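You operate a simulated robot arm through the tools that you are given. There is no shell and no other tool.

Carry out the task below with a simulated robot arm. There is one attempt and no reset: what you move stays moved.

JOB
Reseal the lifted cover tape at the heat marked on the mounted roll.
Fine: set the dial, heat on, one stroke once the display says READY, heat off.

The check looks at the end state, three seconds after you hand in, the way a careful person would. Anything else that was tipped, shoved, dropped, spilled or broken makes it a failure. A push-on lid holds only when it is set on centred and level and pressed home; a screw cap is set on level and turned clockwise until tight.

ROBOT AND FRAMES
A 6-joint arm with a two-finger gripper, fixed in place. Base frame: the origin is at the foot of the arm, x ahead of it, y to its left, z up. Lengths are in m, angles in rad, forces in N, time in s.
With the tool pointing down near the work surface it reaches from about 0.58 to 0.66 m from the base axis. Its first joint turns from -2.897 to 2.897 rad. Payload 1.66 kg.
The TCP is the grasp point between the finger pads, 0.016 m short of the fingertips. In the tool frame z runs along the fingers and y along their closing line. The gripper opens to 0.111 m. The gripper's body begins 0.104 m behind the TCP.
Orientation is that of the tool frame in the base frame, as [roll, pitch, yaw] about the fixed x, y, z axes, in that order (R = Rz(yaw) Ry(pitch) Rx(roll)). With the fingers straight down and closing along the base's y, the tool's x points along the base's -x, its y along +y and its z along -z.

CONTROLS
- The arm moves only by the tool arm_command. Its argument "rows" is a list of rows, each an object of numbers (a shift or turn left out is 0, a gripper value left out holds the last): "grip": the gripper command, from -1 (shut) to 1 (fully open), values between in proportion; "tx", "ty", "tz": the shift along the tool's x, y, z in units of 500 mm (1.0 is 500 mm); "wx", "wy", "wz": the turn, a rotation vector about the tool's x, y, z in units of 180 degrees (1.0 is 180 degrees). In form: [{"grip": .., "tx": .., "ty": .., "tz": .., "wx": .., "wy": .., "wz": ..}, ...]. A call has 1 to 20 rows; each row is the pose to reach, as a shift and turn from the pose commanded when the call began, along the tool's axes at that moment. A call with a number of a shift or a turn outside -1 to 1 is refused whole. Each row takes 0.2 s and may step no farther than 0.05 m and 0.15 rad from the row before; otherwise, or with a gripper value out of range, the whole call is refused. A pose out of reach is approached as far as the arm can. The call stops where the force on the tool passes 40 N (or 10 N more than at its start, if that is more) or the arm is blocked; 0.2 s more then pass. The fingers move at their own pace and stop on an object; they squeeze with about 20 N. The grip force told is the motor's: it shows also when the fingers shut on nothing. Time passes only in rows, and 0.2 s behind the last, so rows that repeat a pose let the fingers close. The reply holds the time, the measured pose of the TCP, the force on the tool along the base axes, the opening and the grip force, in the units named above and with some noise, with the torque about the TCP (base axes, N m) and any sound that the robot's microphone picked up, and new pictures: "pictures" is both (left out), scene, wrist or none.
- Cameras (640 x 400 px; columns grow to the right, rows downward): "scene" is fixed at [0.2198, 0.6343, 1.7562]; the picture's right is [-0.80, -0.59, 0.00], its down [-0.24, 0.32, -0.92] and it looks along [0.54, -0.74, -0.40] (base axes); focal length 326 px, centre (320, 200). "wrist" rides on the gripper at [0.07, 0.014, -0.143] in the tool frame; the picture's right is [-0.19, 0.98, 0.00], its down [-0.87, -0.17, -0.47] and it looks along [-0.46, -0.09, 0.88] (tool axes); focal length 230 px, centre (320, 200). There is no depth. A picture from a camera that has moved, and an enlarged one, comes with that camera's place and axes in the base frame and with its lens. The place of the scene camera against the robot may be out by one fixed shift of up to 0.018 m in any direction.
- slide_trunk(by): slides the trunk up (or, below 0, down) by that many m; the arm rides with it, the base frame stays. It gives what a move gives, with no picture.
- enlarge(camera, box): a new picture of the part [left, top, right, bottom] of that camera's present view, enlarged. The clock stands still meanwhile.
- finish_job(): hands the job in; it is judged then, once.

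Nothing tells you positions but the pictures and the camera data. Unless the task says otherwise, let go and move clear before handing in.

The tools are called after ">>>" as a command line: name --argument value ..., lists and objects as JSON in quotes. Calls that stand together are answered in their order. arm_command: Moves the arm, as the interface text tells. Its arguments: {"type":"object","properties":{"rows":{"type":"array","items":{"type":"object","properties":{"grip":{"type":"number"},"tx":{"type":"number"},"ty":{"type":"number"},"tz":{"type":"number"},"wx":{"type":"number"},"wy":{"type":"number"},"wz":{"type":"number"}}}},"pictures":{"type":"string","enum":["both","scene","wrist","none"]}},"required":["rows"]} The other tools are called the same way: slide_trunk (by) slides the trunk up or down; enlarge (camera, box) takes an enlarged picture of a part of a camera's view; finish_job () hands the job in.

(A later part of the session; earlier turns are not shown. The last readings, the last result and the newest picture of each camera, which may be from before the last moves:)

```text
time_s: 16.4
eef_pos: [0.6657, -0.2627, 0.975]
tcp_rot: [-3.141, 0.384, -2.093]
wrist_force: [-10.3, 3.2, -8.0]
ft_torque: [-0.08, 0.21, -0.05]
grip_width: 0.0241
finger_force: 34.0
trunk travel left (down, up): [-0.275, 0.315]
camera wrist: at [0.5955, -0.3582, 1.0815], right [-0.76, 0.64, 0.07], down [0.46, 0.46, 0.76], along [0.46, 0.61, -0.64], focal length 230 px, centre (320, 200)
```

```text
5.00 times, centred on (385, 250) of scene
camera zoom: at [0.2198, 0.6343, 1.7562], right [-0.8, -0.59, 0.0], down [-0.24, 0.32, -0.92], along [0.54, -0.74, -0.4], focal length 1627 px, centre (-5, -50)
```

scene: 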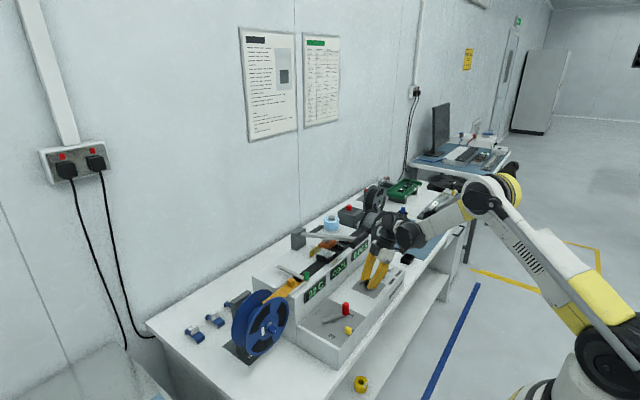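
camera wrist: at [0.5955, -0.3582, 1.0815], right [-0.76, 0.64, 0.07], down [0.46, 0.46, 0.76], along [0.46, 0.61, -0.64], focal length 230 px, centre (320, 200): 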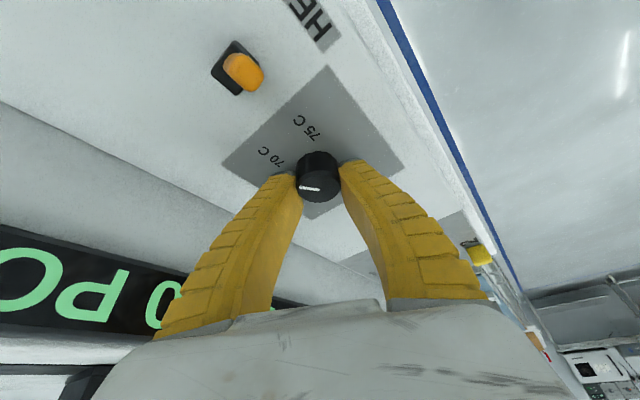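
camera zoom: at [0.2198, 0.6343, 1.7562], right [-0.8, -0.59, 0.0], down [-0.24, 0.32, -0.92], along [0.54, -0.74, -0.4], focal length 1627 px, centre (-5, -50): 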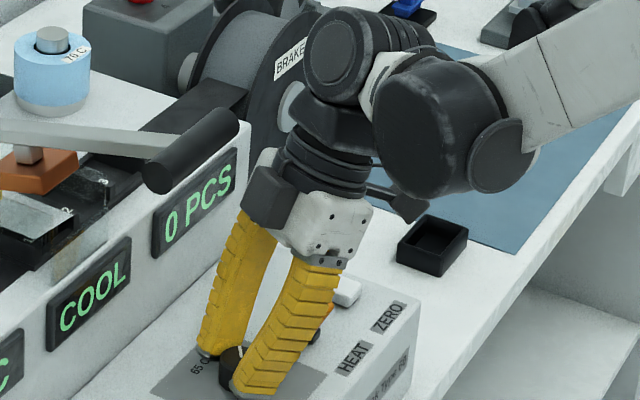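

The pointer turned with the gripper and now faces the 70 C mark. I'll open and lift straight up, then check the dial.

>>> arm_command --rows '[{"grip": -0.45}, {"grip": -0.2}, {"grip": 0.0}, {"grip": 0.0}, {"grip": 0.0, "tx": -0.0188, "tz": -0.0464}, {"grip": 0.0, "tx": -0.0376, "tz": -0.0927}, {"grip": 0.0, "tx": -0.0752, "tz": -0.1854}]'

>>> enlarge --camera "wrist" --box '[240, 60, 400, 160]'

>>> enlarge --camera "scene" --box '[330, 230, 420, 300]'

```text
time_s: 17.9
eef_pos: [0.6654, -0.2635, 1.0766]
tcp_rot: [3.141, 0.384, -2.095]
wrist_force: [-0.4, 0.7, -0.1]
ft_torque: [0.01, -0.02, -0.03]
grip_width: 0.0577
finger_force: 1.8
trunk travel left (down, up): [-0.275, 0.315]
camera wrist: at [0.5943, -0.3576, 1.1832], right [-0.76, 0.64, 0.07], down [0.46, 0.46, 0.76], along [0.46, 0.61, -0.64], focal length 230 px, centre (320, 200)
```

scene: 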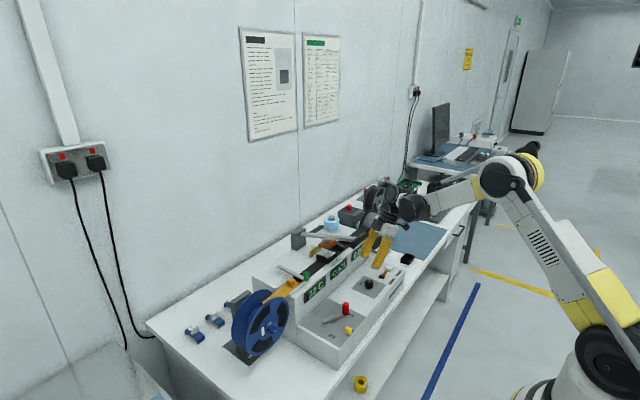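
wrist: 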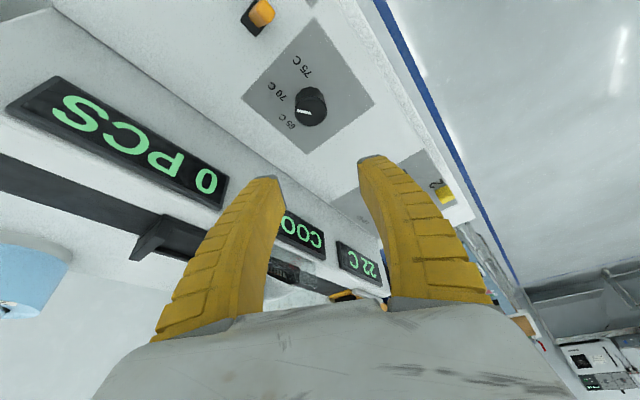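

```text
4.00 times, centred on (320, 110) of wrist
camera zoom: at [0.5943, -0.3576, 1.1832], right [-0.76, 0.64, 0.07], down [0.46, 0.46, 0.76], along [0.46, 0.61, -0.64], focal length 920 px, centre (320, 560)
```

zoom: 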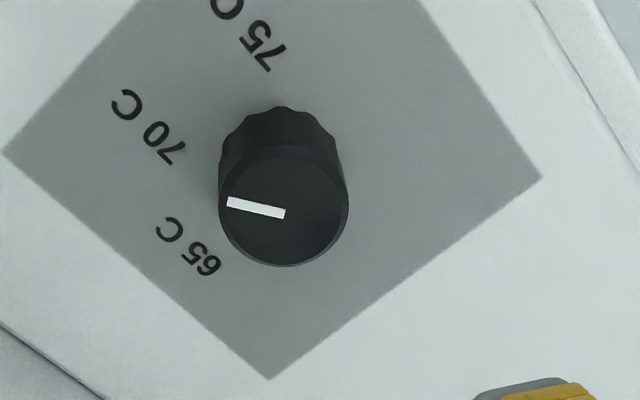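

```text
5.71 times, centred on (375, 265) of scene
camera zoom: at [0.2198, 0.6343, 1.7562], right [-0.8, -0.59, 0.0], down [-0.24, 0.32, -0.92], along [0.54, -0.74, -0.4], focal length 1860 px, centre (6, -171)
```

zoom: 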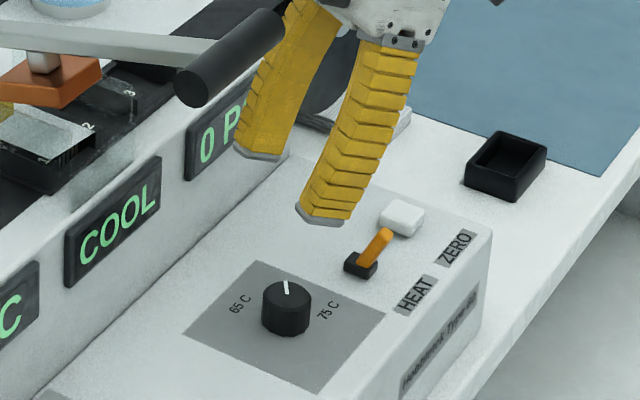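

The pointer now points at about the 70 C mark. I'll zoom in to measure its angle more exactly.

>>> enlarge --camera "scene" --box '[358, 272, 382, 287]'

>>> enlarge --camera "wrist" --box '[275, 65, 345, 135]'

>>> enlarge --camera "scene" --box '[290, 215, 390, 280]'

```text
16.00 times, centred on (370, 280) of scene
camera zoom: at [0.2198, 0.6343, 1.7562], right [-0.8, -0.59, 0.0], down [-0.24, 0.32, -0.92], along [0.54, -0.74, -0.4], focal length 5208 px, centre (-480, -1072)
```

zoom: 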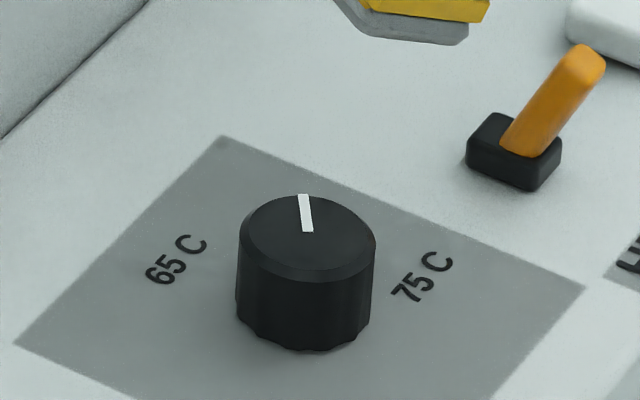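

```text
5.71 times, centred on (310, 100) of wrist
camera zoom: at [0.5943, -0.3576, 1.1832], right [-0.76, 0.64, 0.07], down [0.46, 0.46, 0.76], along [0.46, 0.61, -0.64], focal length 1315 px, centre (377, 771)
```

zoom: 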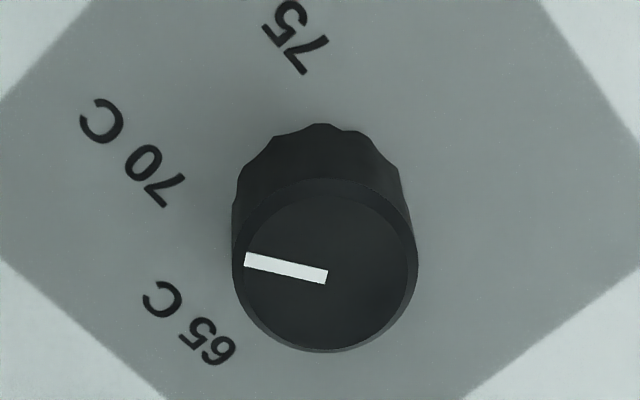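

```text
6.15 times, centred on (340, 248) of scene
camera zoom: at [0.2198, 0.6343, 1.7562], right [-0.8, -0.59, 0.0], down [-0.24, 0.32, -0.92], along [0.54, -0.74, -0.4], focal length 2003 px, centre (197, -92)
```

zoom: 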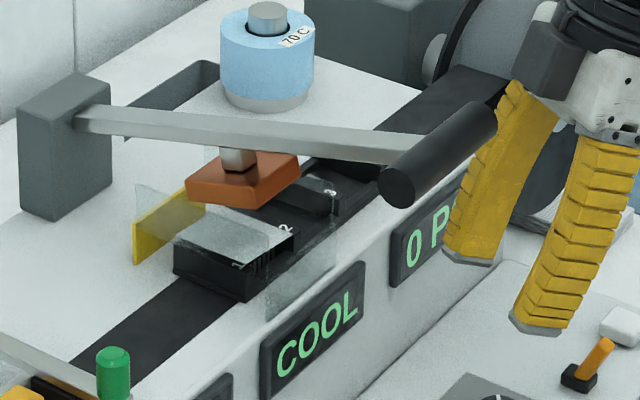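

The pointer reads within a few degrees of 70 C, and the temperature display will confirm it once hot. The HEAT toggle pivots at about (0.647, -0.343, 0.957) and leans toward the robot (off). I'll swing back square, close the fingers and hover in front of it.

>>> arm_command --rows '[{"grip": 0.0, "tx": 0.026, "ty": 0.0075, "tz": -0.0086, "wx": 0.0156, "wz": 0.0386}, {"grip": -0.5, "tx": 0.0519, "ty": 0.015, "tz": -0.0172, "wx": 0.0312, "wz": 0.0773}, {"grip": -1, "tx": 0.0779, "ty": 0.0224, "tz": -0.0258, "wx": 0.0468, "wz": 0.1159}, {"grip": -1, "tx": 0.1038, "ty": 0.0299, "tz": -0.0344, "wx": 0.0625, "wz": 0.1546}, {"grip": -1, "tx": 0.1298, "ty": 0.0374, "tz": -0.043, "wx": 0.0781, "wz": 0.1932}, {"grip": -1, "tx": 0.1557, "ty": 0.0449, "tz": -0.0516, "wx": 0.0937, "wz": 0.2318}, {"grip": -1, "tx": 0.1817, "ty": 0.0523, "tz": -0.0602, "wx": 0.1093, "wz": 0.2705}, {"grip": -1, "tx": 0.2076, "ty": 0.0598, "tz": -0.0688, "wx": 0.1249, "wz": 0.3091}]'

>>> enlarge --camera "wrist" --box '[240, 80, 440, 205]'

>>> enlarge --camera "scene" --box '[330, 220, 440, 300]'

```text
time_s: 19.8
eef_pos: [0.5852, -0.3437, 1.0689]
tcp_rot: [3.14, 0.385, 3.138]
wrist_force: [-0.2, 0.0, 0.7]
ft_torque: [0.01, -0.02, 0.0]
grip_width: 0.0001
finger_force: 19.5
trunk travel left (down, up): [-0.275, 0.315]
camera wrist: at [0.4677, -0.3285, 1.1751], right [0.18, 0.98, 0.07], down [0.63, -0.17, 0.76], along [0.76, -0.09, -0.64], focal length 230 px, centre (320, 200)
```

scene: 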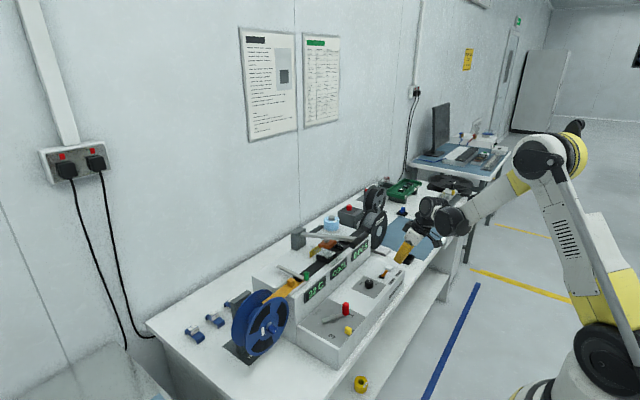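
wrist: 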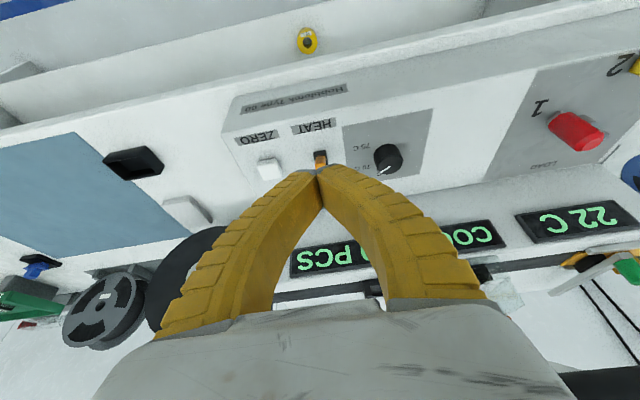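

```text
3.20 times, centred on (340, 142) of wrist
camera zoom: at [0.4677, -0.3285, 1.1751], right [0.18, 0.98, 0.07], down [0.63, -0.17, 0.76], along [0.76, -0.09, -0.64], focal length 736 px, centre (256, 384)
```

zoom: 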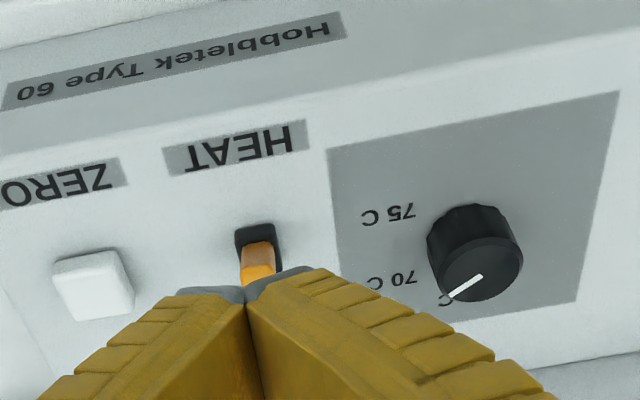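

```text
5.00 times, centred on (385, 260) of scene
camera zoom: at [0.2198, 0.6343, 1.7562], right [-0.8, -0.59, 0.0], down [-0.24, 0.32, -0.92], along [0.54, -0.74, -0.4], focal length 1627 px, centre (-5, -100)
```

zoom: 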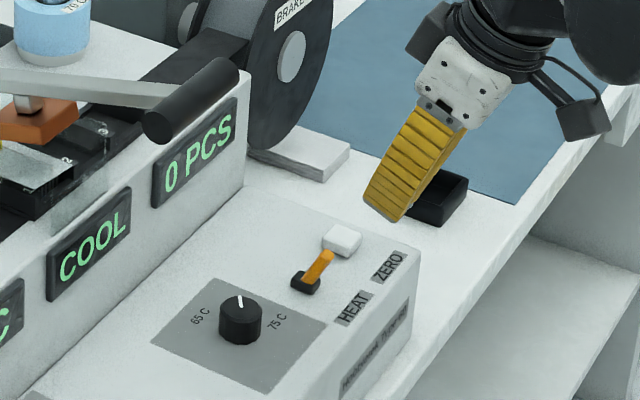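

The closed fingers hover in front of and in line with the toggle. I'll lower to lever height, still about 2 cm in front of it.

>>> arm_command --rows '[{"grip": -1, "tx": 0.021, "tz": 0.0519}, {"grip": -1, "tx": 0.042, "tz": 0.1038}, {"grip": -1, "tx": 0.0631, "tz": 0.1557}]'

>>> enlarge --camera "wrist" --box '[240, 100, 400, 200]'

>>> enlarge --camera "scene" --box '[360, 240, 420, 290]'

```text
time_s: 20.6
eef_pos: [0.5854, -0.3442, 0.9845]
tcp_rot: [3.14, 0.385, 3.14]
wrist_force: [0.7, -0.4, -0.2]
ft_torque: [-0.03, 0.02, -0.01]
grip_width: 0.0
finger_force: 20.0
trunk travel left (down, up): [-0.275, 0.315]
camera wrist: at [0.4676, -0.3291, 1.0905], right [0.18, 0.98, 0.07], down [0.63, -0.17, 0.76], along [0.76, -0.09, -0.64], focal length 230 px, centre (320, 200)
```

scene: 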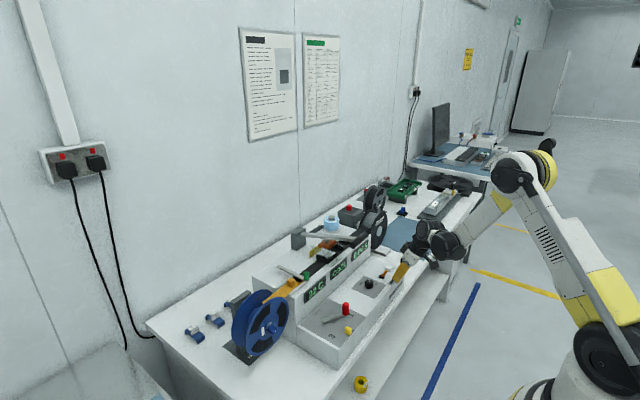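
wrist: 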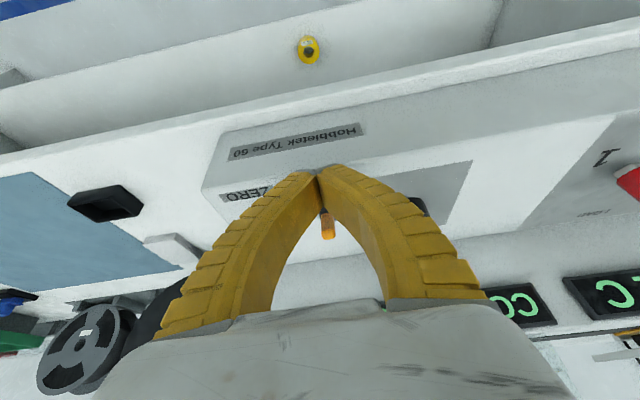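

```text
4.00 times, centred on (320, 150) of wrist
camera zoom: at [0.4676, -0.3291, 1.0905], right [0.18, 0.98, 0.07], down [0.63, -0.17, 0.76], along [0.76, -0.09, -0.64], focal length 920 px, centre (320, 400)
```

zoom: 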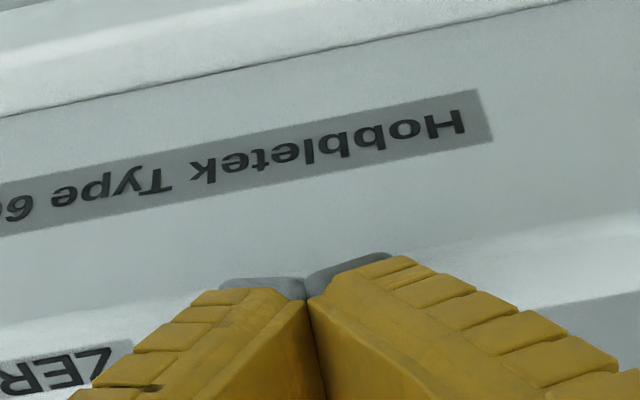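

```text
8.00 times, centred on (390, 265) of scene
camera zoom: at [0.2198, 0.6343, 1.7562], right [-0.8, -0.59, 0.0], down [-0.24, 0.32, -0.92], along [0.54, -0.74, -0.4], focal length 2604 px, centre (-240, -320)
```

zoom: 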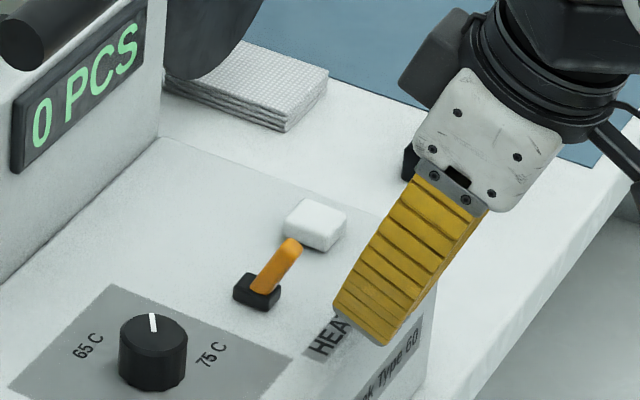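

The fingers are low and in line. Now I'll push straight forward (+x) in small steps to flip the toggle.

>>> arm_command --rows '[{"grip": -1, "tx": -0.0185, "tz": 0.0075}, {"tx": -0.0371, "tz": 0.015}, {"tx": -0.0463, "tz": 0.0188}, {"tx": -0.0556, "tz": 0.0225}, {"tx": -0.0649, "tz": 0.0263}, {"tx": -0.0741, "tz": 0.03}, {"tx": -0.0834, "tz": 0.0338}, {"tx": -0.0927, "tz": 0.0376}]'

>>> enlarge --camera "scene" --box '[350, 235, 420, 290]'

>>> enlarge --camera "scene" --box '[290, 220, 380, 300]'

```text
time_s: 22.4
eef_pos: [0.6366, -0.3437, 0.9847]
tcp_rot: [3.141, 0.384, 3.138]
wrist_force: [0.1, 0.2, 0.0]
ft_torque: [0.03, 0.0, -0.01]
grip_width: 0.0
finger_force: 20.3
trunk travel left (down, up): [-0.275, 0.315]
camera wrist: at [0.5183, -0.3285, 1.0907], right [0.18, 0.98, 0.07], down [0.63, -0.17, 0.76], along [0.76, -0.09, -0.64], focal length 230 px, centre (320, 200)
```

scene: 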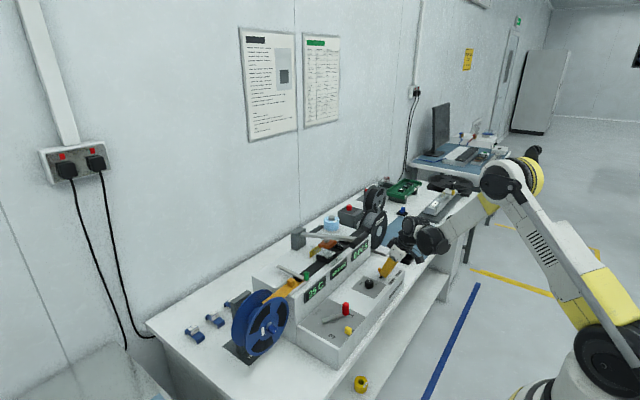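
wrist: 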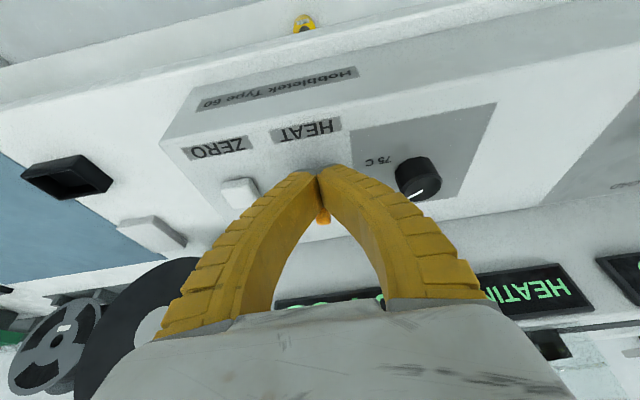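

```text
7.27 times, centred on (385, 262) of scene
camera zoom: at [0.2198, 0.6343, 1.7562], right [-0.8, -0.59, 0.0], down [-0.24, 0.32, -0.92], along [0.54, -0.74, -0.4], focal length 2367 px, centre (-153, -254)
```

zoom: 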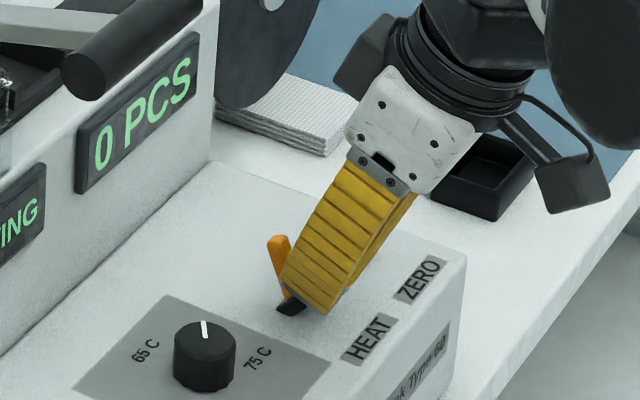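

```text
5.00 times, centred on (335, 260) of scene
camera zoom: at [0.2198, 0.6343, 1.7562], right [-0.8, -0.59, 0.0], down [-0.24, 0.32, -0.92], along [0.54, -0.74, -0.4], focal length 1627 px, centre (245, -100)
```

zoom: 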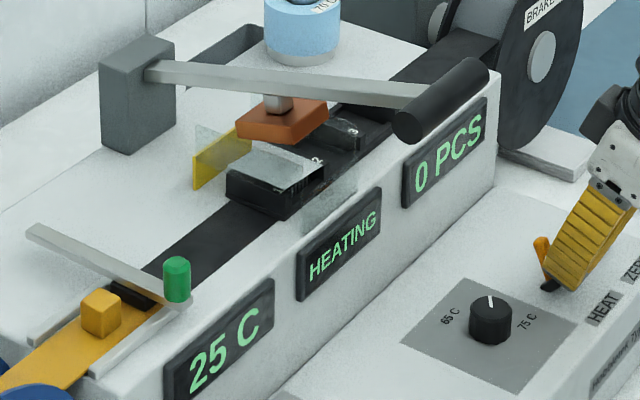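

The status now reads HEATING at 25 C, so the toggle is on. I'll back away, rise clear, and take a look at the seal handle with open fingers while it heats.

>>> arm_command --rows '[{"grip": -1, "tx": 0.0556, "tz": -0.0225}, {"tx": 0.1112, "tz": -0.0451}, {"tx": 0.0736, "tz": -0.1378}, {"tx": 0.036, "tz": -0.2305}, {"tx": -0.0016, "tz": -0.3232}, {"tx": -0.0392, "tz": -0.4159}, {"grip": 1, "tx": -0.0768, "tz": -0.5086}, {"grip": 1, "tx": -0.1144, "ty": 0.06, "tz": -0.6013}, {"grip": 1, "tx": -0.1144, "ty": 0.14, "tz": -0.6013}, {"grip": 1, "tx": -0.1144, "ty": 0.23, "tz": -0.6013}, {"grip": 1, "tx": -0.1144, "ty": 0.3, "tz": -0.6013}]'

>>> enlarge --camera "wrist" --box '[240, 140, 400, 240]'

>>> enlarge --camera "scene" --box '[280, 200, 420, 300]'

```text
refused: row 8 steps farther than a row can; nothing moved
```

```text
4.00 times, centred on (320, 190) of wrist
camera zoom: at [0.5183, -0.3285, 1.0907], right [0.18, 0.98, 0.07], down [0.63, -0.17, 0.76], along [0.76, -0.09, -0.64], focal length 920 px, centre (320, 240)
```

zoom: 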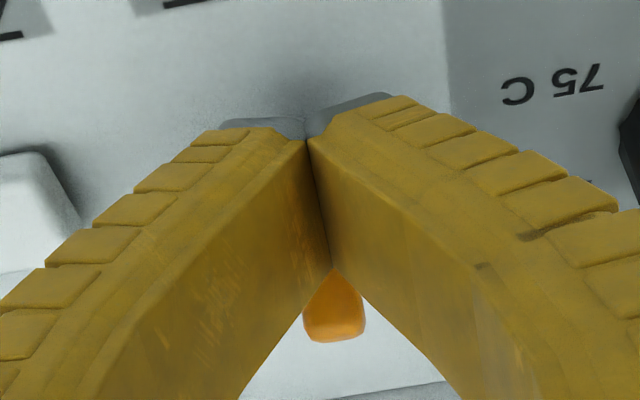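

```text
4.00 times, centred on (350, 250) of scene
camera zoom: at [0.2198, 0.6343, 1.7562], right [-0.8, -0.59, 0.0], down [-0.24, 0.32, -0.92], along [0.54, -0.74, -0.4], focal length 1302 px, centre (200, 0)
```

zoom: 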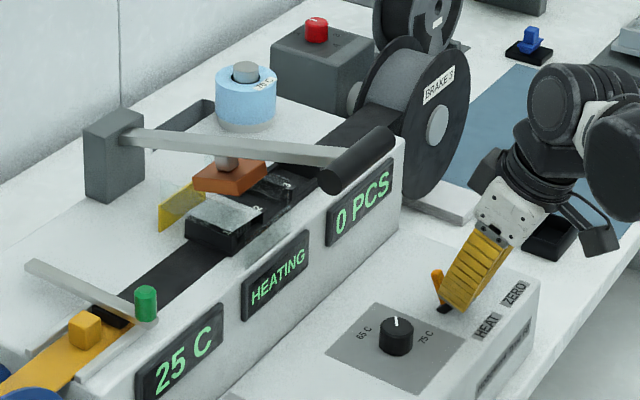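

One step was too long and nothing moved. I'll resend the retreat with shorter steps.

>>> arm_command --rows '[{"grip": -1, "tx": 0.0556, "tz": -0.0225}, {"tx": 0.1112, "tz": -0.0451}, {"tx": 0.0812, "tz": -0.1193}, {"tx": 0.0511, "tz": -0.1935}, {"tx": 0.021, "tz": -0.2677}, {"tx": -0.009, "tz": -0.3419}, {"grip": 1, "tx": -0.0391, "tz": -0.4161}, {"grip": 1, "tx": -0.0692, "tz": -0.4903}, {"grip": 1, "tx": -0.0992, "tz": -0.5645}, {"grip": 1, "tx": -0.1144, "ty": 0.05, "tz": -0.6013}, {"grip": 1, "tx": -0.1144, "ty": 0.13, "tz": -0.6013}, {"grip": 1, "tx": -0.1144, "ty": 0.21, "tz": -0.6013}, {"grip": 1, "tx": -0.1144, "ty": 0.3, "tz": -0.6013}]'

>>> enlarge --camera "wrist" --box '[240, 140, 400, 240]'

>>> enlarge --camera "scene" --box '[280, 200, 420, 300]'

```text
time_s: 25.1
eef_pos: [0.577, -0.191, 1.2842]
tcp_rot: [3.141, 0.384, 3.14]
wrist_force: [-0.4, -0.2, 0.6]
ft_torque: [-0.04, 0.02, -0.02]
grip_width: 0.1108
finger_force: 0.1
trunk travel left (down, up): [-0.275, 0.315]
camera wrist: at [0.4583, -0.177, 1.3907], right [0.18, 0.98, 0.07], down [0.63, -0.17, 0.76], along [0.76, -0.09, -0.64], focal length 230 px, centre (320, 200)
```

scene: 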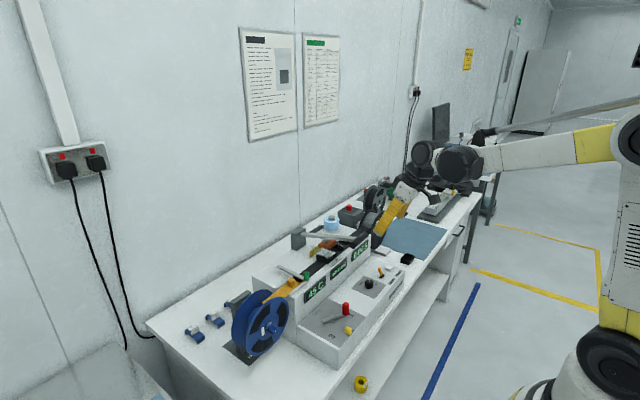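
wrist: 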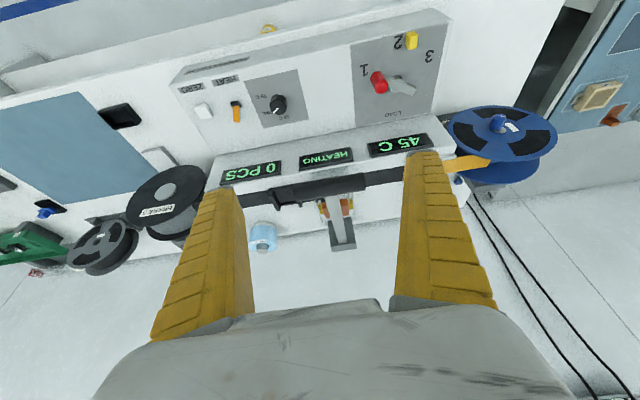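

```text
4.00 times, centred on (320, 190) of wrist
camera zoom: at [0.4583, -0.177, 1.3907], right [0.18, 0.98, 0.07], down [0.63, -0.17, 0.76], along [0.76, -0.09, -0.64], focal length 920 px, centre (320, 240)
```

zoom: 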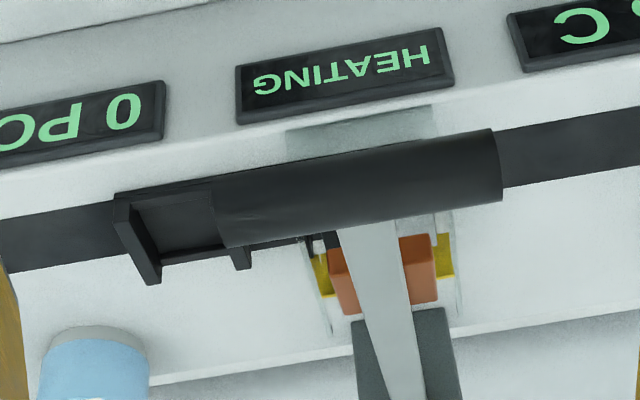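

```text
4.00 times, centred on (350, 250) of scene
camera zoom: at [0.2198, 0.6343, 1.7562], right [-0.8, -0.59, 0.0], down [-0.24, 0.32, -0.92], along [0.54, -0.74, -0.4], focal length 1302 px, centre (200, 0)
```

zoom: 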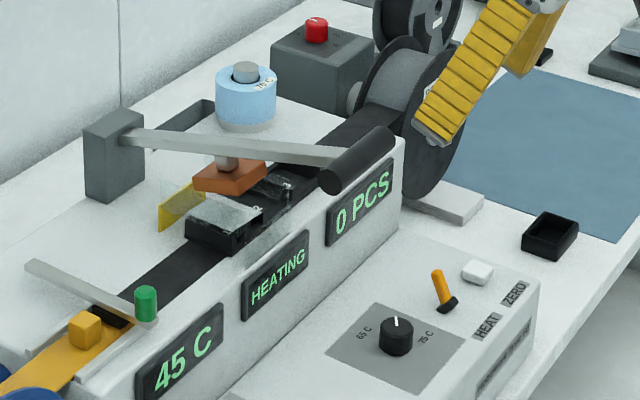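

The dial pointer is at 70 C and the toggle is on, with HEATING at 45 C. The handle axis is at about x=0.672, z=1.191, y from -0.234 to -0.145. I'll close the fingers and hover about 3 cm above its middle.

>>> arm_command --rows '[{"grip": -1, "tx": -0.02, "ty": 0.001, "tz": 0.01}, {"grip": -1, "tx": -0.06, "ty": 0.004, "tz": 0.05}, {"grip": -1, "tx": -0.1, "ty": 0.006, "tz": 0.09}, {"grip": -1, "tx": -0.132, "ty": 0.008, "tz": 0.1269}, {"grip": -1, "tx": -0.132, "ty": 0.008, "tz": 0.1269}]'

>>> enlarge --camera "scene" --box '[270, 190, 410, 290]'

>>> enlarge --camera "wrist" --box '[220, 120, 420, 245]'

```text
time_s: 26.4
eef_pos: [0.6617, -0.1886, 1.2502]
tcp_rot: [3.139, 0.384, 3.141]
wrist_force: [0.2, 0.0, -0.2]
ft_torque: [0.04, -0.01, 0.01]
grip_width: 0.0002
finger_force: 20.1
trunk travel left (down, up): [-0.275, 0.315]
camera wrist: at [0.5429, -0.1746, 1.3568], right [0.18, 0.98, 0.07], down [0.63, -0.17, 0.76], along [0.76, -0.09, -0.64], focal length 230 px, centre (320, 200)
```

scene: 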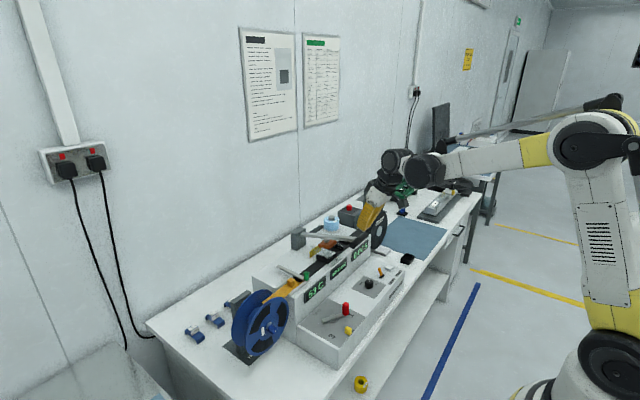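
wrist: 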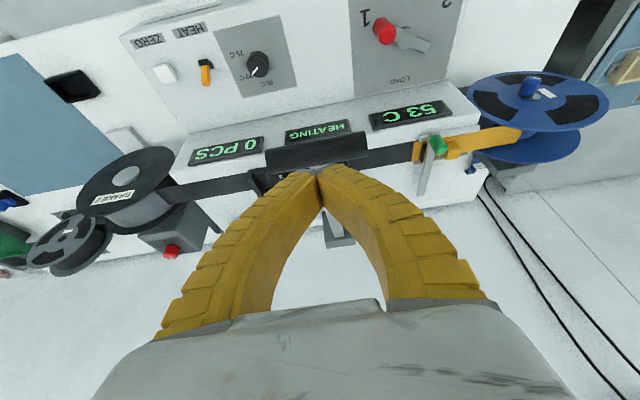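

```text
4.00 times, centred on (340, 240) of scene
camera zoom: at [0.2198, 0.6343, 1.7562], right [-0.8, -0.59, 0.0], down [-0.24, 0.32, -0.92], along [0.54, -0.74, -0.4], focal length 1302 px, centre (240, 40)
```

zoom: 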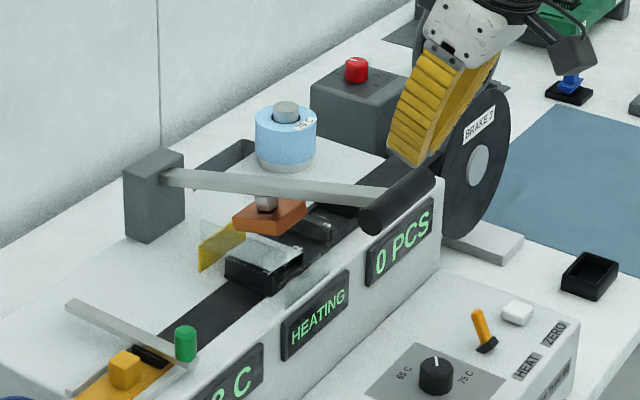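

```text
3.20 times, centred on (320, 182) of wrist
camera zoom: at [0.5429, -0.1746, 1.3568], right [0.18, 0.98, 0.07], down [0.63, -0.17, 0.76], along [0.76, -0.09, -0.64], focal length 736 px, centre (320, 256)
```

zoom: 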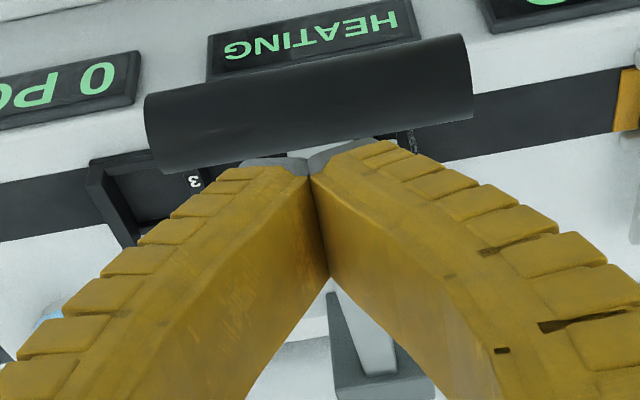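

The fingers are above the handle's middle, temperature 53 C and rising. I'll hold still and wait for READY.

>>> arm_command --rows '[{"grip": -1}, {"grip": -1}, {"grip": -1}, {"grip": -1}, {"grip": -1}, {"grip": -1}, {"grip": -1}, {"grip": -1}, {"grip": -1}, {"grip": -1}, {"grip": -1}, {"grip": -1}, {"grip": -1}, {"grip": -1}, {"grip": -1}]' --pictures "scene"

>>> enlarge --camera "scene" --box '[290, 220, 390, 310]'

```text
time_s: 29.6
eef_pos: [0.6603, -0.1902, 1.2501]
tcp_rot: [3.14, 0.385, 3.14]
wrist_force: [-0.4, -0.1, -0.4]
ft_torque: [-0.01, 0.0, -0.01]
grip_width: 0.0
finger_force: 19.7
trunk travel left (down, up): [-0.275, 0.315]
```

scene: 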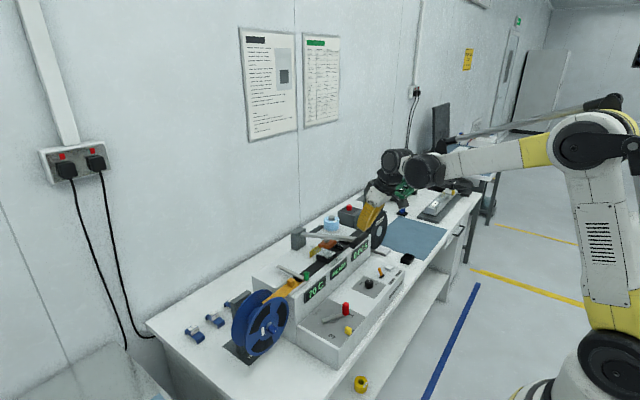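

```text
4.44 times, centred on (340, 265) of scene
camera zoom: at [0.2198, 0.6343, 1.7562], right [-0.8, -0.59, 0.0], down [-0.24, 0.32, -0.92], along [0.54, -0.74, -0.4], focal length 1446 px, centre (231, -89)
```

zoom: 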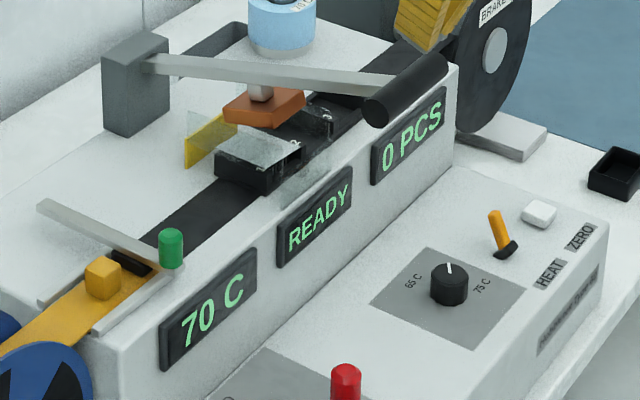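

READY at 70 C. Before the stroke, a close look at the area under the seal head to make sure nothing is in the way.

>>> enlarge --camera "scene" --box '[310, 232, 370, 272]'

>>> enlarge --camera "scene" --box '[300, 240, 340, 265]'

```text
10.00 times, centred on (340, 252) of scene
camera zoom: at [0.2198, 0.6343, 1.7562], right [-0.8, -0.59, 0.0], down [-0.24, 0.32, -0.92], along [0.54, -0.74, -0.4], focal length 3255 px, centre (120, -320)
```

zoom: 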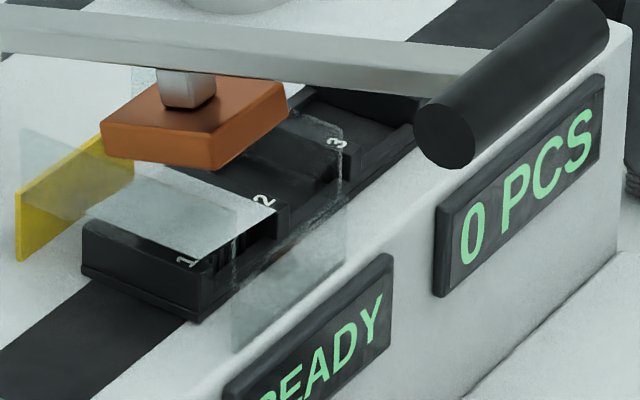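

```text
16.00 times, centred on (320, 252) of scene
camera zoom: at [0.2198, 0.6343, 1.7562], right [-0.8, -0.59, 0.0], down [-0.24, 0.32, -0.92], along [0.54, -0.74, -0.4], focal length 5208 px, centre (320, -640)
```

zoom: 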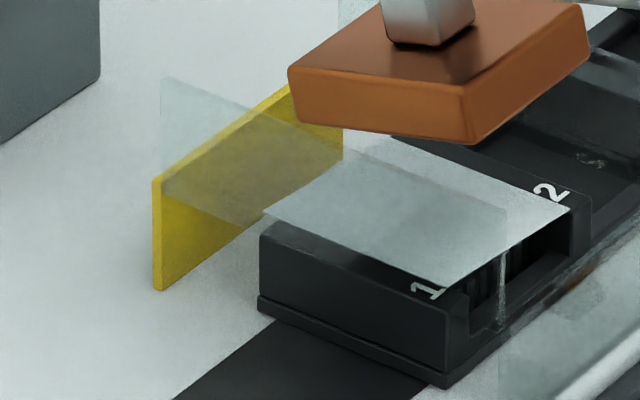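

The path under the head is clear and READY is showing. Now the single stroke: pressing the handle steadily down until it bottoms out.

>>> arm_command --rows '[{"grip": -1, "tx": 0.0113, "tz": 0.0278}, {"tx": 0.0225, "tz": 0.0556}, {"tx": 0.0319, "tz": 0.0734}, {"tx": 0.0422, "tz": 0.0908}, {"tx": 0.0525, "tz": 0.1082}, {"tx": 0.0619, "tz": 0.126}, {"tx": 0.0712, "tz": 0.1438}, {"tx": 0.0806, "tz": 0.1616}, {"tx": 0.0899, "tz": 0.1793}, {"tx": 0.0975, "tz": 0.1979}, {"tx": 0.105, "tz": 0.2164}]'

>>> enlarge --camera "scene" --box '[290, 215, 390, 305]'

```text
time_s: 31.9
eef_pos: [0.652, -0.1891, 1.1315]
tcp_rot: [-3.14, 0.388, 3.14]
wrist_force: [3.1, -3.0, 31.8]
ft_torque: [0.04, -0.39, -0.04]
grip_width: 0.0062
finger_force: 28.0
trunk travel left (down, up): [-0.275, 0.315]
camera wrist: at [0.5337, -0.174, 1.2384], right [0.18, 0.98, 0.07], down [0.62, -0.17, 0.76], along [0.76, -0.09, -0.64], focal length 230 px, centre (320, 200)
```

scene: 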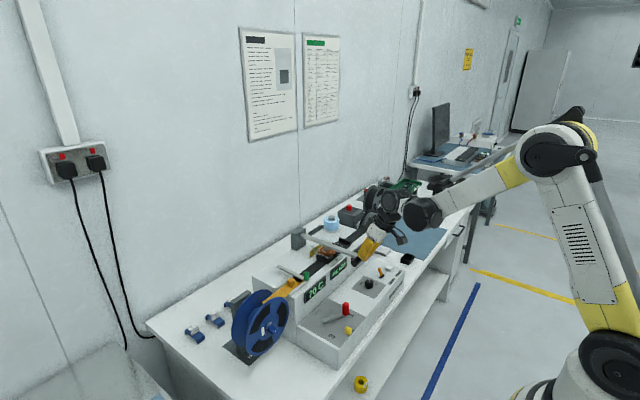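
wrist: 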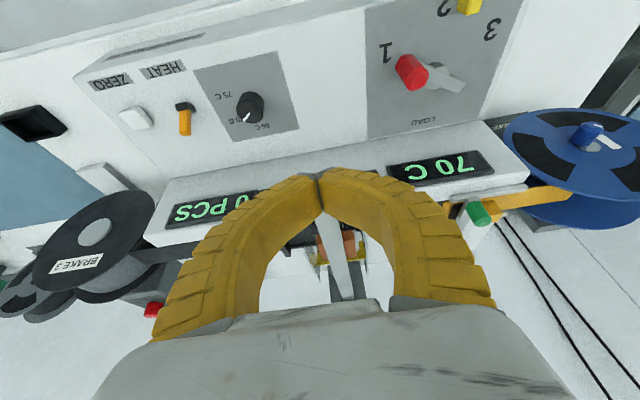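

```text
4.44 times, centred on (340, 260) of scene
camera zoom: at [0.2198, 0.6343, 1.7562], right [-0.8, -0.59, 0.0], down [-0.24, 0.32, -0.92], along [0.54, -0.74, -0.4], focal length 1446 px, centre (231, -67)
```

zoom: 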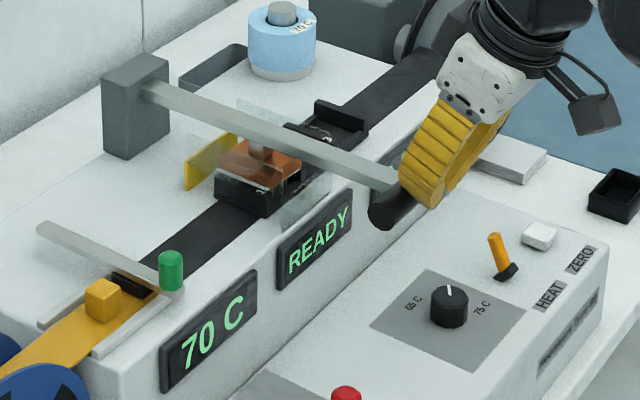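

The handle is down with about 32 N on it. I'll zoom in to see whether the head has fully reached the tape.

>>> enlarge --camera "scene" --box '[310, 235, 385, 285]'

>>> enlarge --camera "wrist" --box '[270, 190, 390, 305]'

```text
8.00 times, centred on (348, 260) of scene
camera zoom: at [0.2198, 0.6343, 1.7562], right [-0.8, -0.59, 0.0], down [-0.24, 0.32, -0.92], along [0.54, -0.74, -0.4], focal length 2604 px, centre (100, -280)
```

zoom: 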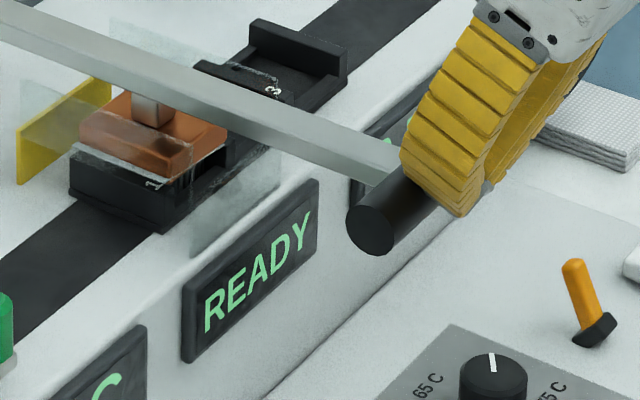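

```text
3.48 times, centred on (330, 248) of wrist
camera zoom: at [0.5337, -0.174, 1.2384], right [0.18, 0.98, 0.07], down [0.62, -0.17, 0.76], along [0.76, -0.09, -0.64], focal length 800 px, centre (285, 35)
```

zoom: 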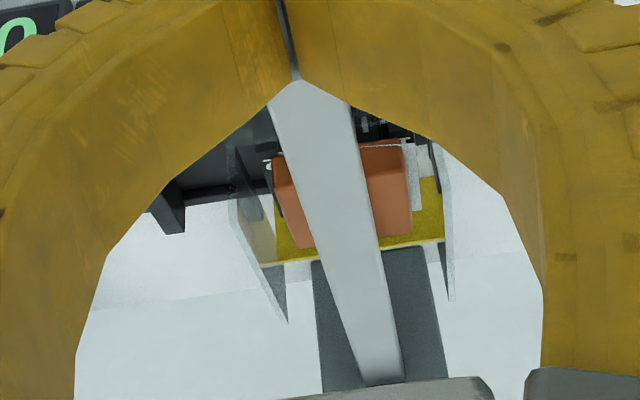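

The head is seated on the tape. I'll press a few millimetres further to make sure the stroke is complete, holding briefly without letting up.

>>> arm_command --rows '[{"grip": -1, "tx": 0.0022, "tz": 0.0055}, {"tx": 0.0045, "tz": 0.0111}, {"tx": 0.0045, "tz": 0.0111}]'

>>> enlarge --camera "scene" --box '[310, 235, 385, 285]'

>>> enlarge --camera "wrist" --box '[150, 140, 310, 240]'

```text
time_s: 32.4
eef_pos: [0.6525, -0.1883, 1.1326]
tcp_rot: [3.142, 0.392, 3.141]
wrist_force: [-3.6, -0.5, 31.0]
ft_torque: [0.01, -0.38, -0.01]
grip_width: 0.0059
finger_force: 28.0
trunk travel left (down, up): [-0.275, 0.315]
stopped in row 2: the force on the tool passed its limit at 45 N (the readings are from after the stop); the commanded pose is now the measured one
camera wrist: at [0.5329, -0.1738, 1.2372], right [0.18, 0.98, 0.07], down [0.62, -0.17, 0.77], along [0.76, -0.09, -0.64], focal length 230 px, centre (320, 200)
```

scene: 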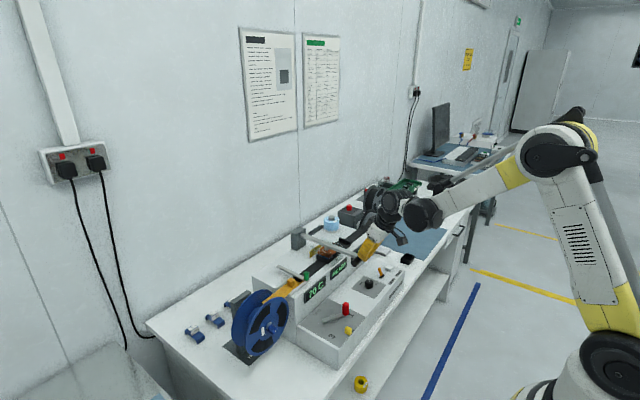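
wrist: 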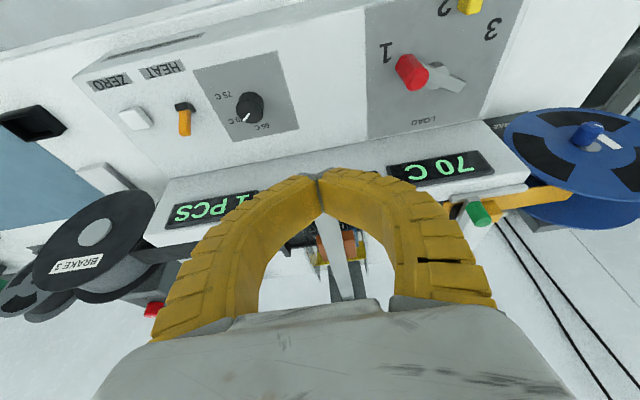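

```text
8.00 times, centred on (348, 260) of scene
camera zoom: at [0.2198, 0.6343, 1.7562], right [-0.8, -0.59, 0.0], down [-0.24, 0.32, -0.92], along [0.54, -0.74, -0.4], focal length 2604 px, centre (100, -280)
```

zoom: 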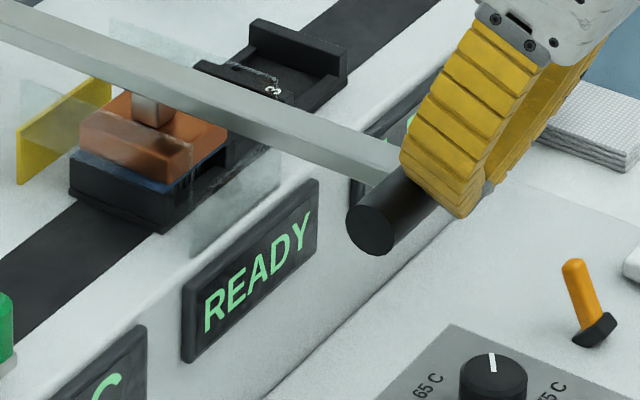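

```text
4.00 times, centred on (230, 190) of wrist
camera zoom: at [0.5329, -0.1738, 1.2372], right [0.18, 0.98, 0.07], down [0.62, -0.17, 0.77], along [0.76, -0.09, -0.64], focal length 920 px, centre (680, 240)
```

zoom: 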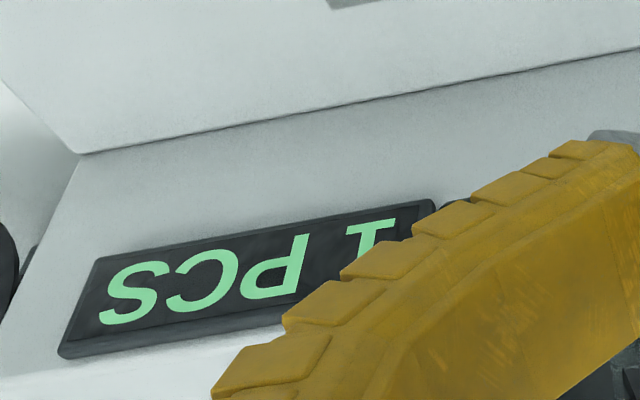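

The counter now reads 1 PCS and the tape lies flat, so the one stroke has registered. I'll let the handle up smoothly and rise clear of it.

>>> arm_command --rows '[{"grip": -1, "tx": -0.0113, "tz": -0.0278}, {"tx": -0.0227, "tz": -0.0556}, {"tx": -0.034, "tz": -0.0833}, {"tx": -0.0454, "tz": -0.1111}, {"tx": -0.0567, "tz": -0.1389}, {"tx": -0.068, "tz": -0.1667}, {"tx": -0.0794, "tz": -0.1945}, {"tx": -0.0945, "tz": -0.2315}, {"tx": -0.1134, "tz": -0.2778}]'

>>> enlarge --camera "scene" --box '[290, 215, 390, 305]'

```text
time_s: 34.4
eef_pos: [0.6544, -0.1899, 1.2793]
tcp_rot: [-3.14, 0.388, 3.14]
wrist_force: [-0.6, 0.2, -0.1]
ft_torque: [0.01, -0.01, -0.01]
grip_width: 0.0
finger_force: 28.4
trunk travel left (down, up): [-0.275, 0.315]
camera wrist: at [0.5354, -0.1749, 1.3853], right [0.18, 0.98, 0.07], down [0.62, -0.17, 0.76], along [0.76, -0.09, -0.64], focal length 230 px, centre (320, 200)
```

scene: 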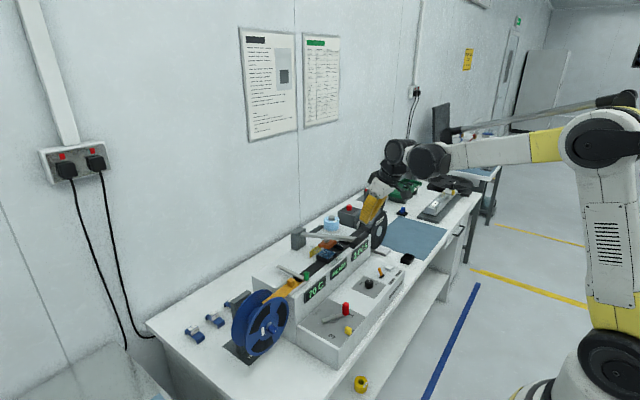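
wrist: 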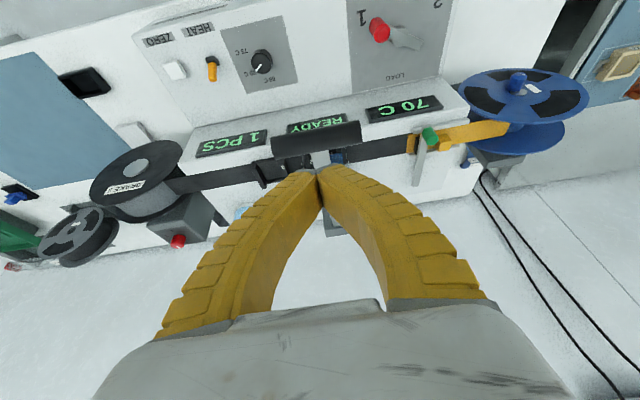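

```text
4.44 times, centred on (340, 260) of scene
camera zoom: at [0.2198, 0.6343, 1.7562], right [-0.8, -0.59, 0.0], down [-0.24, 0.32, -0.92], along [0.54, -0.74, -0.4], focal length 1446 px, centre (231, -67)
```

zoom: 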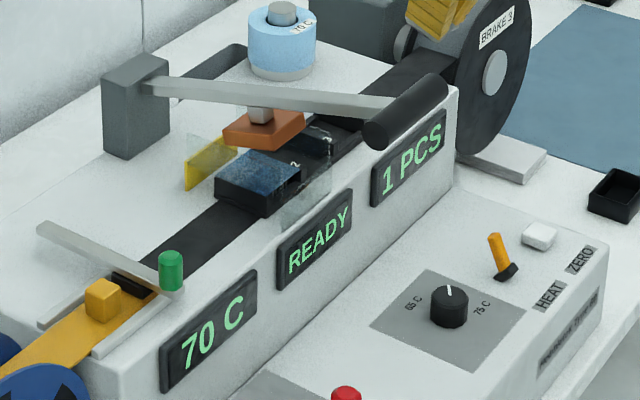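

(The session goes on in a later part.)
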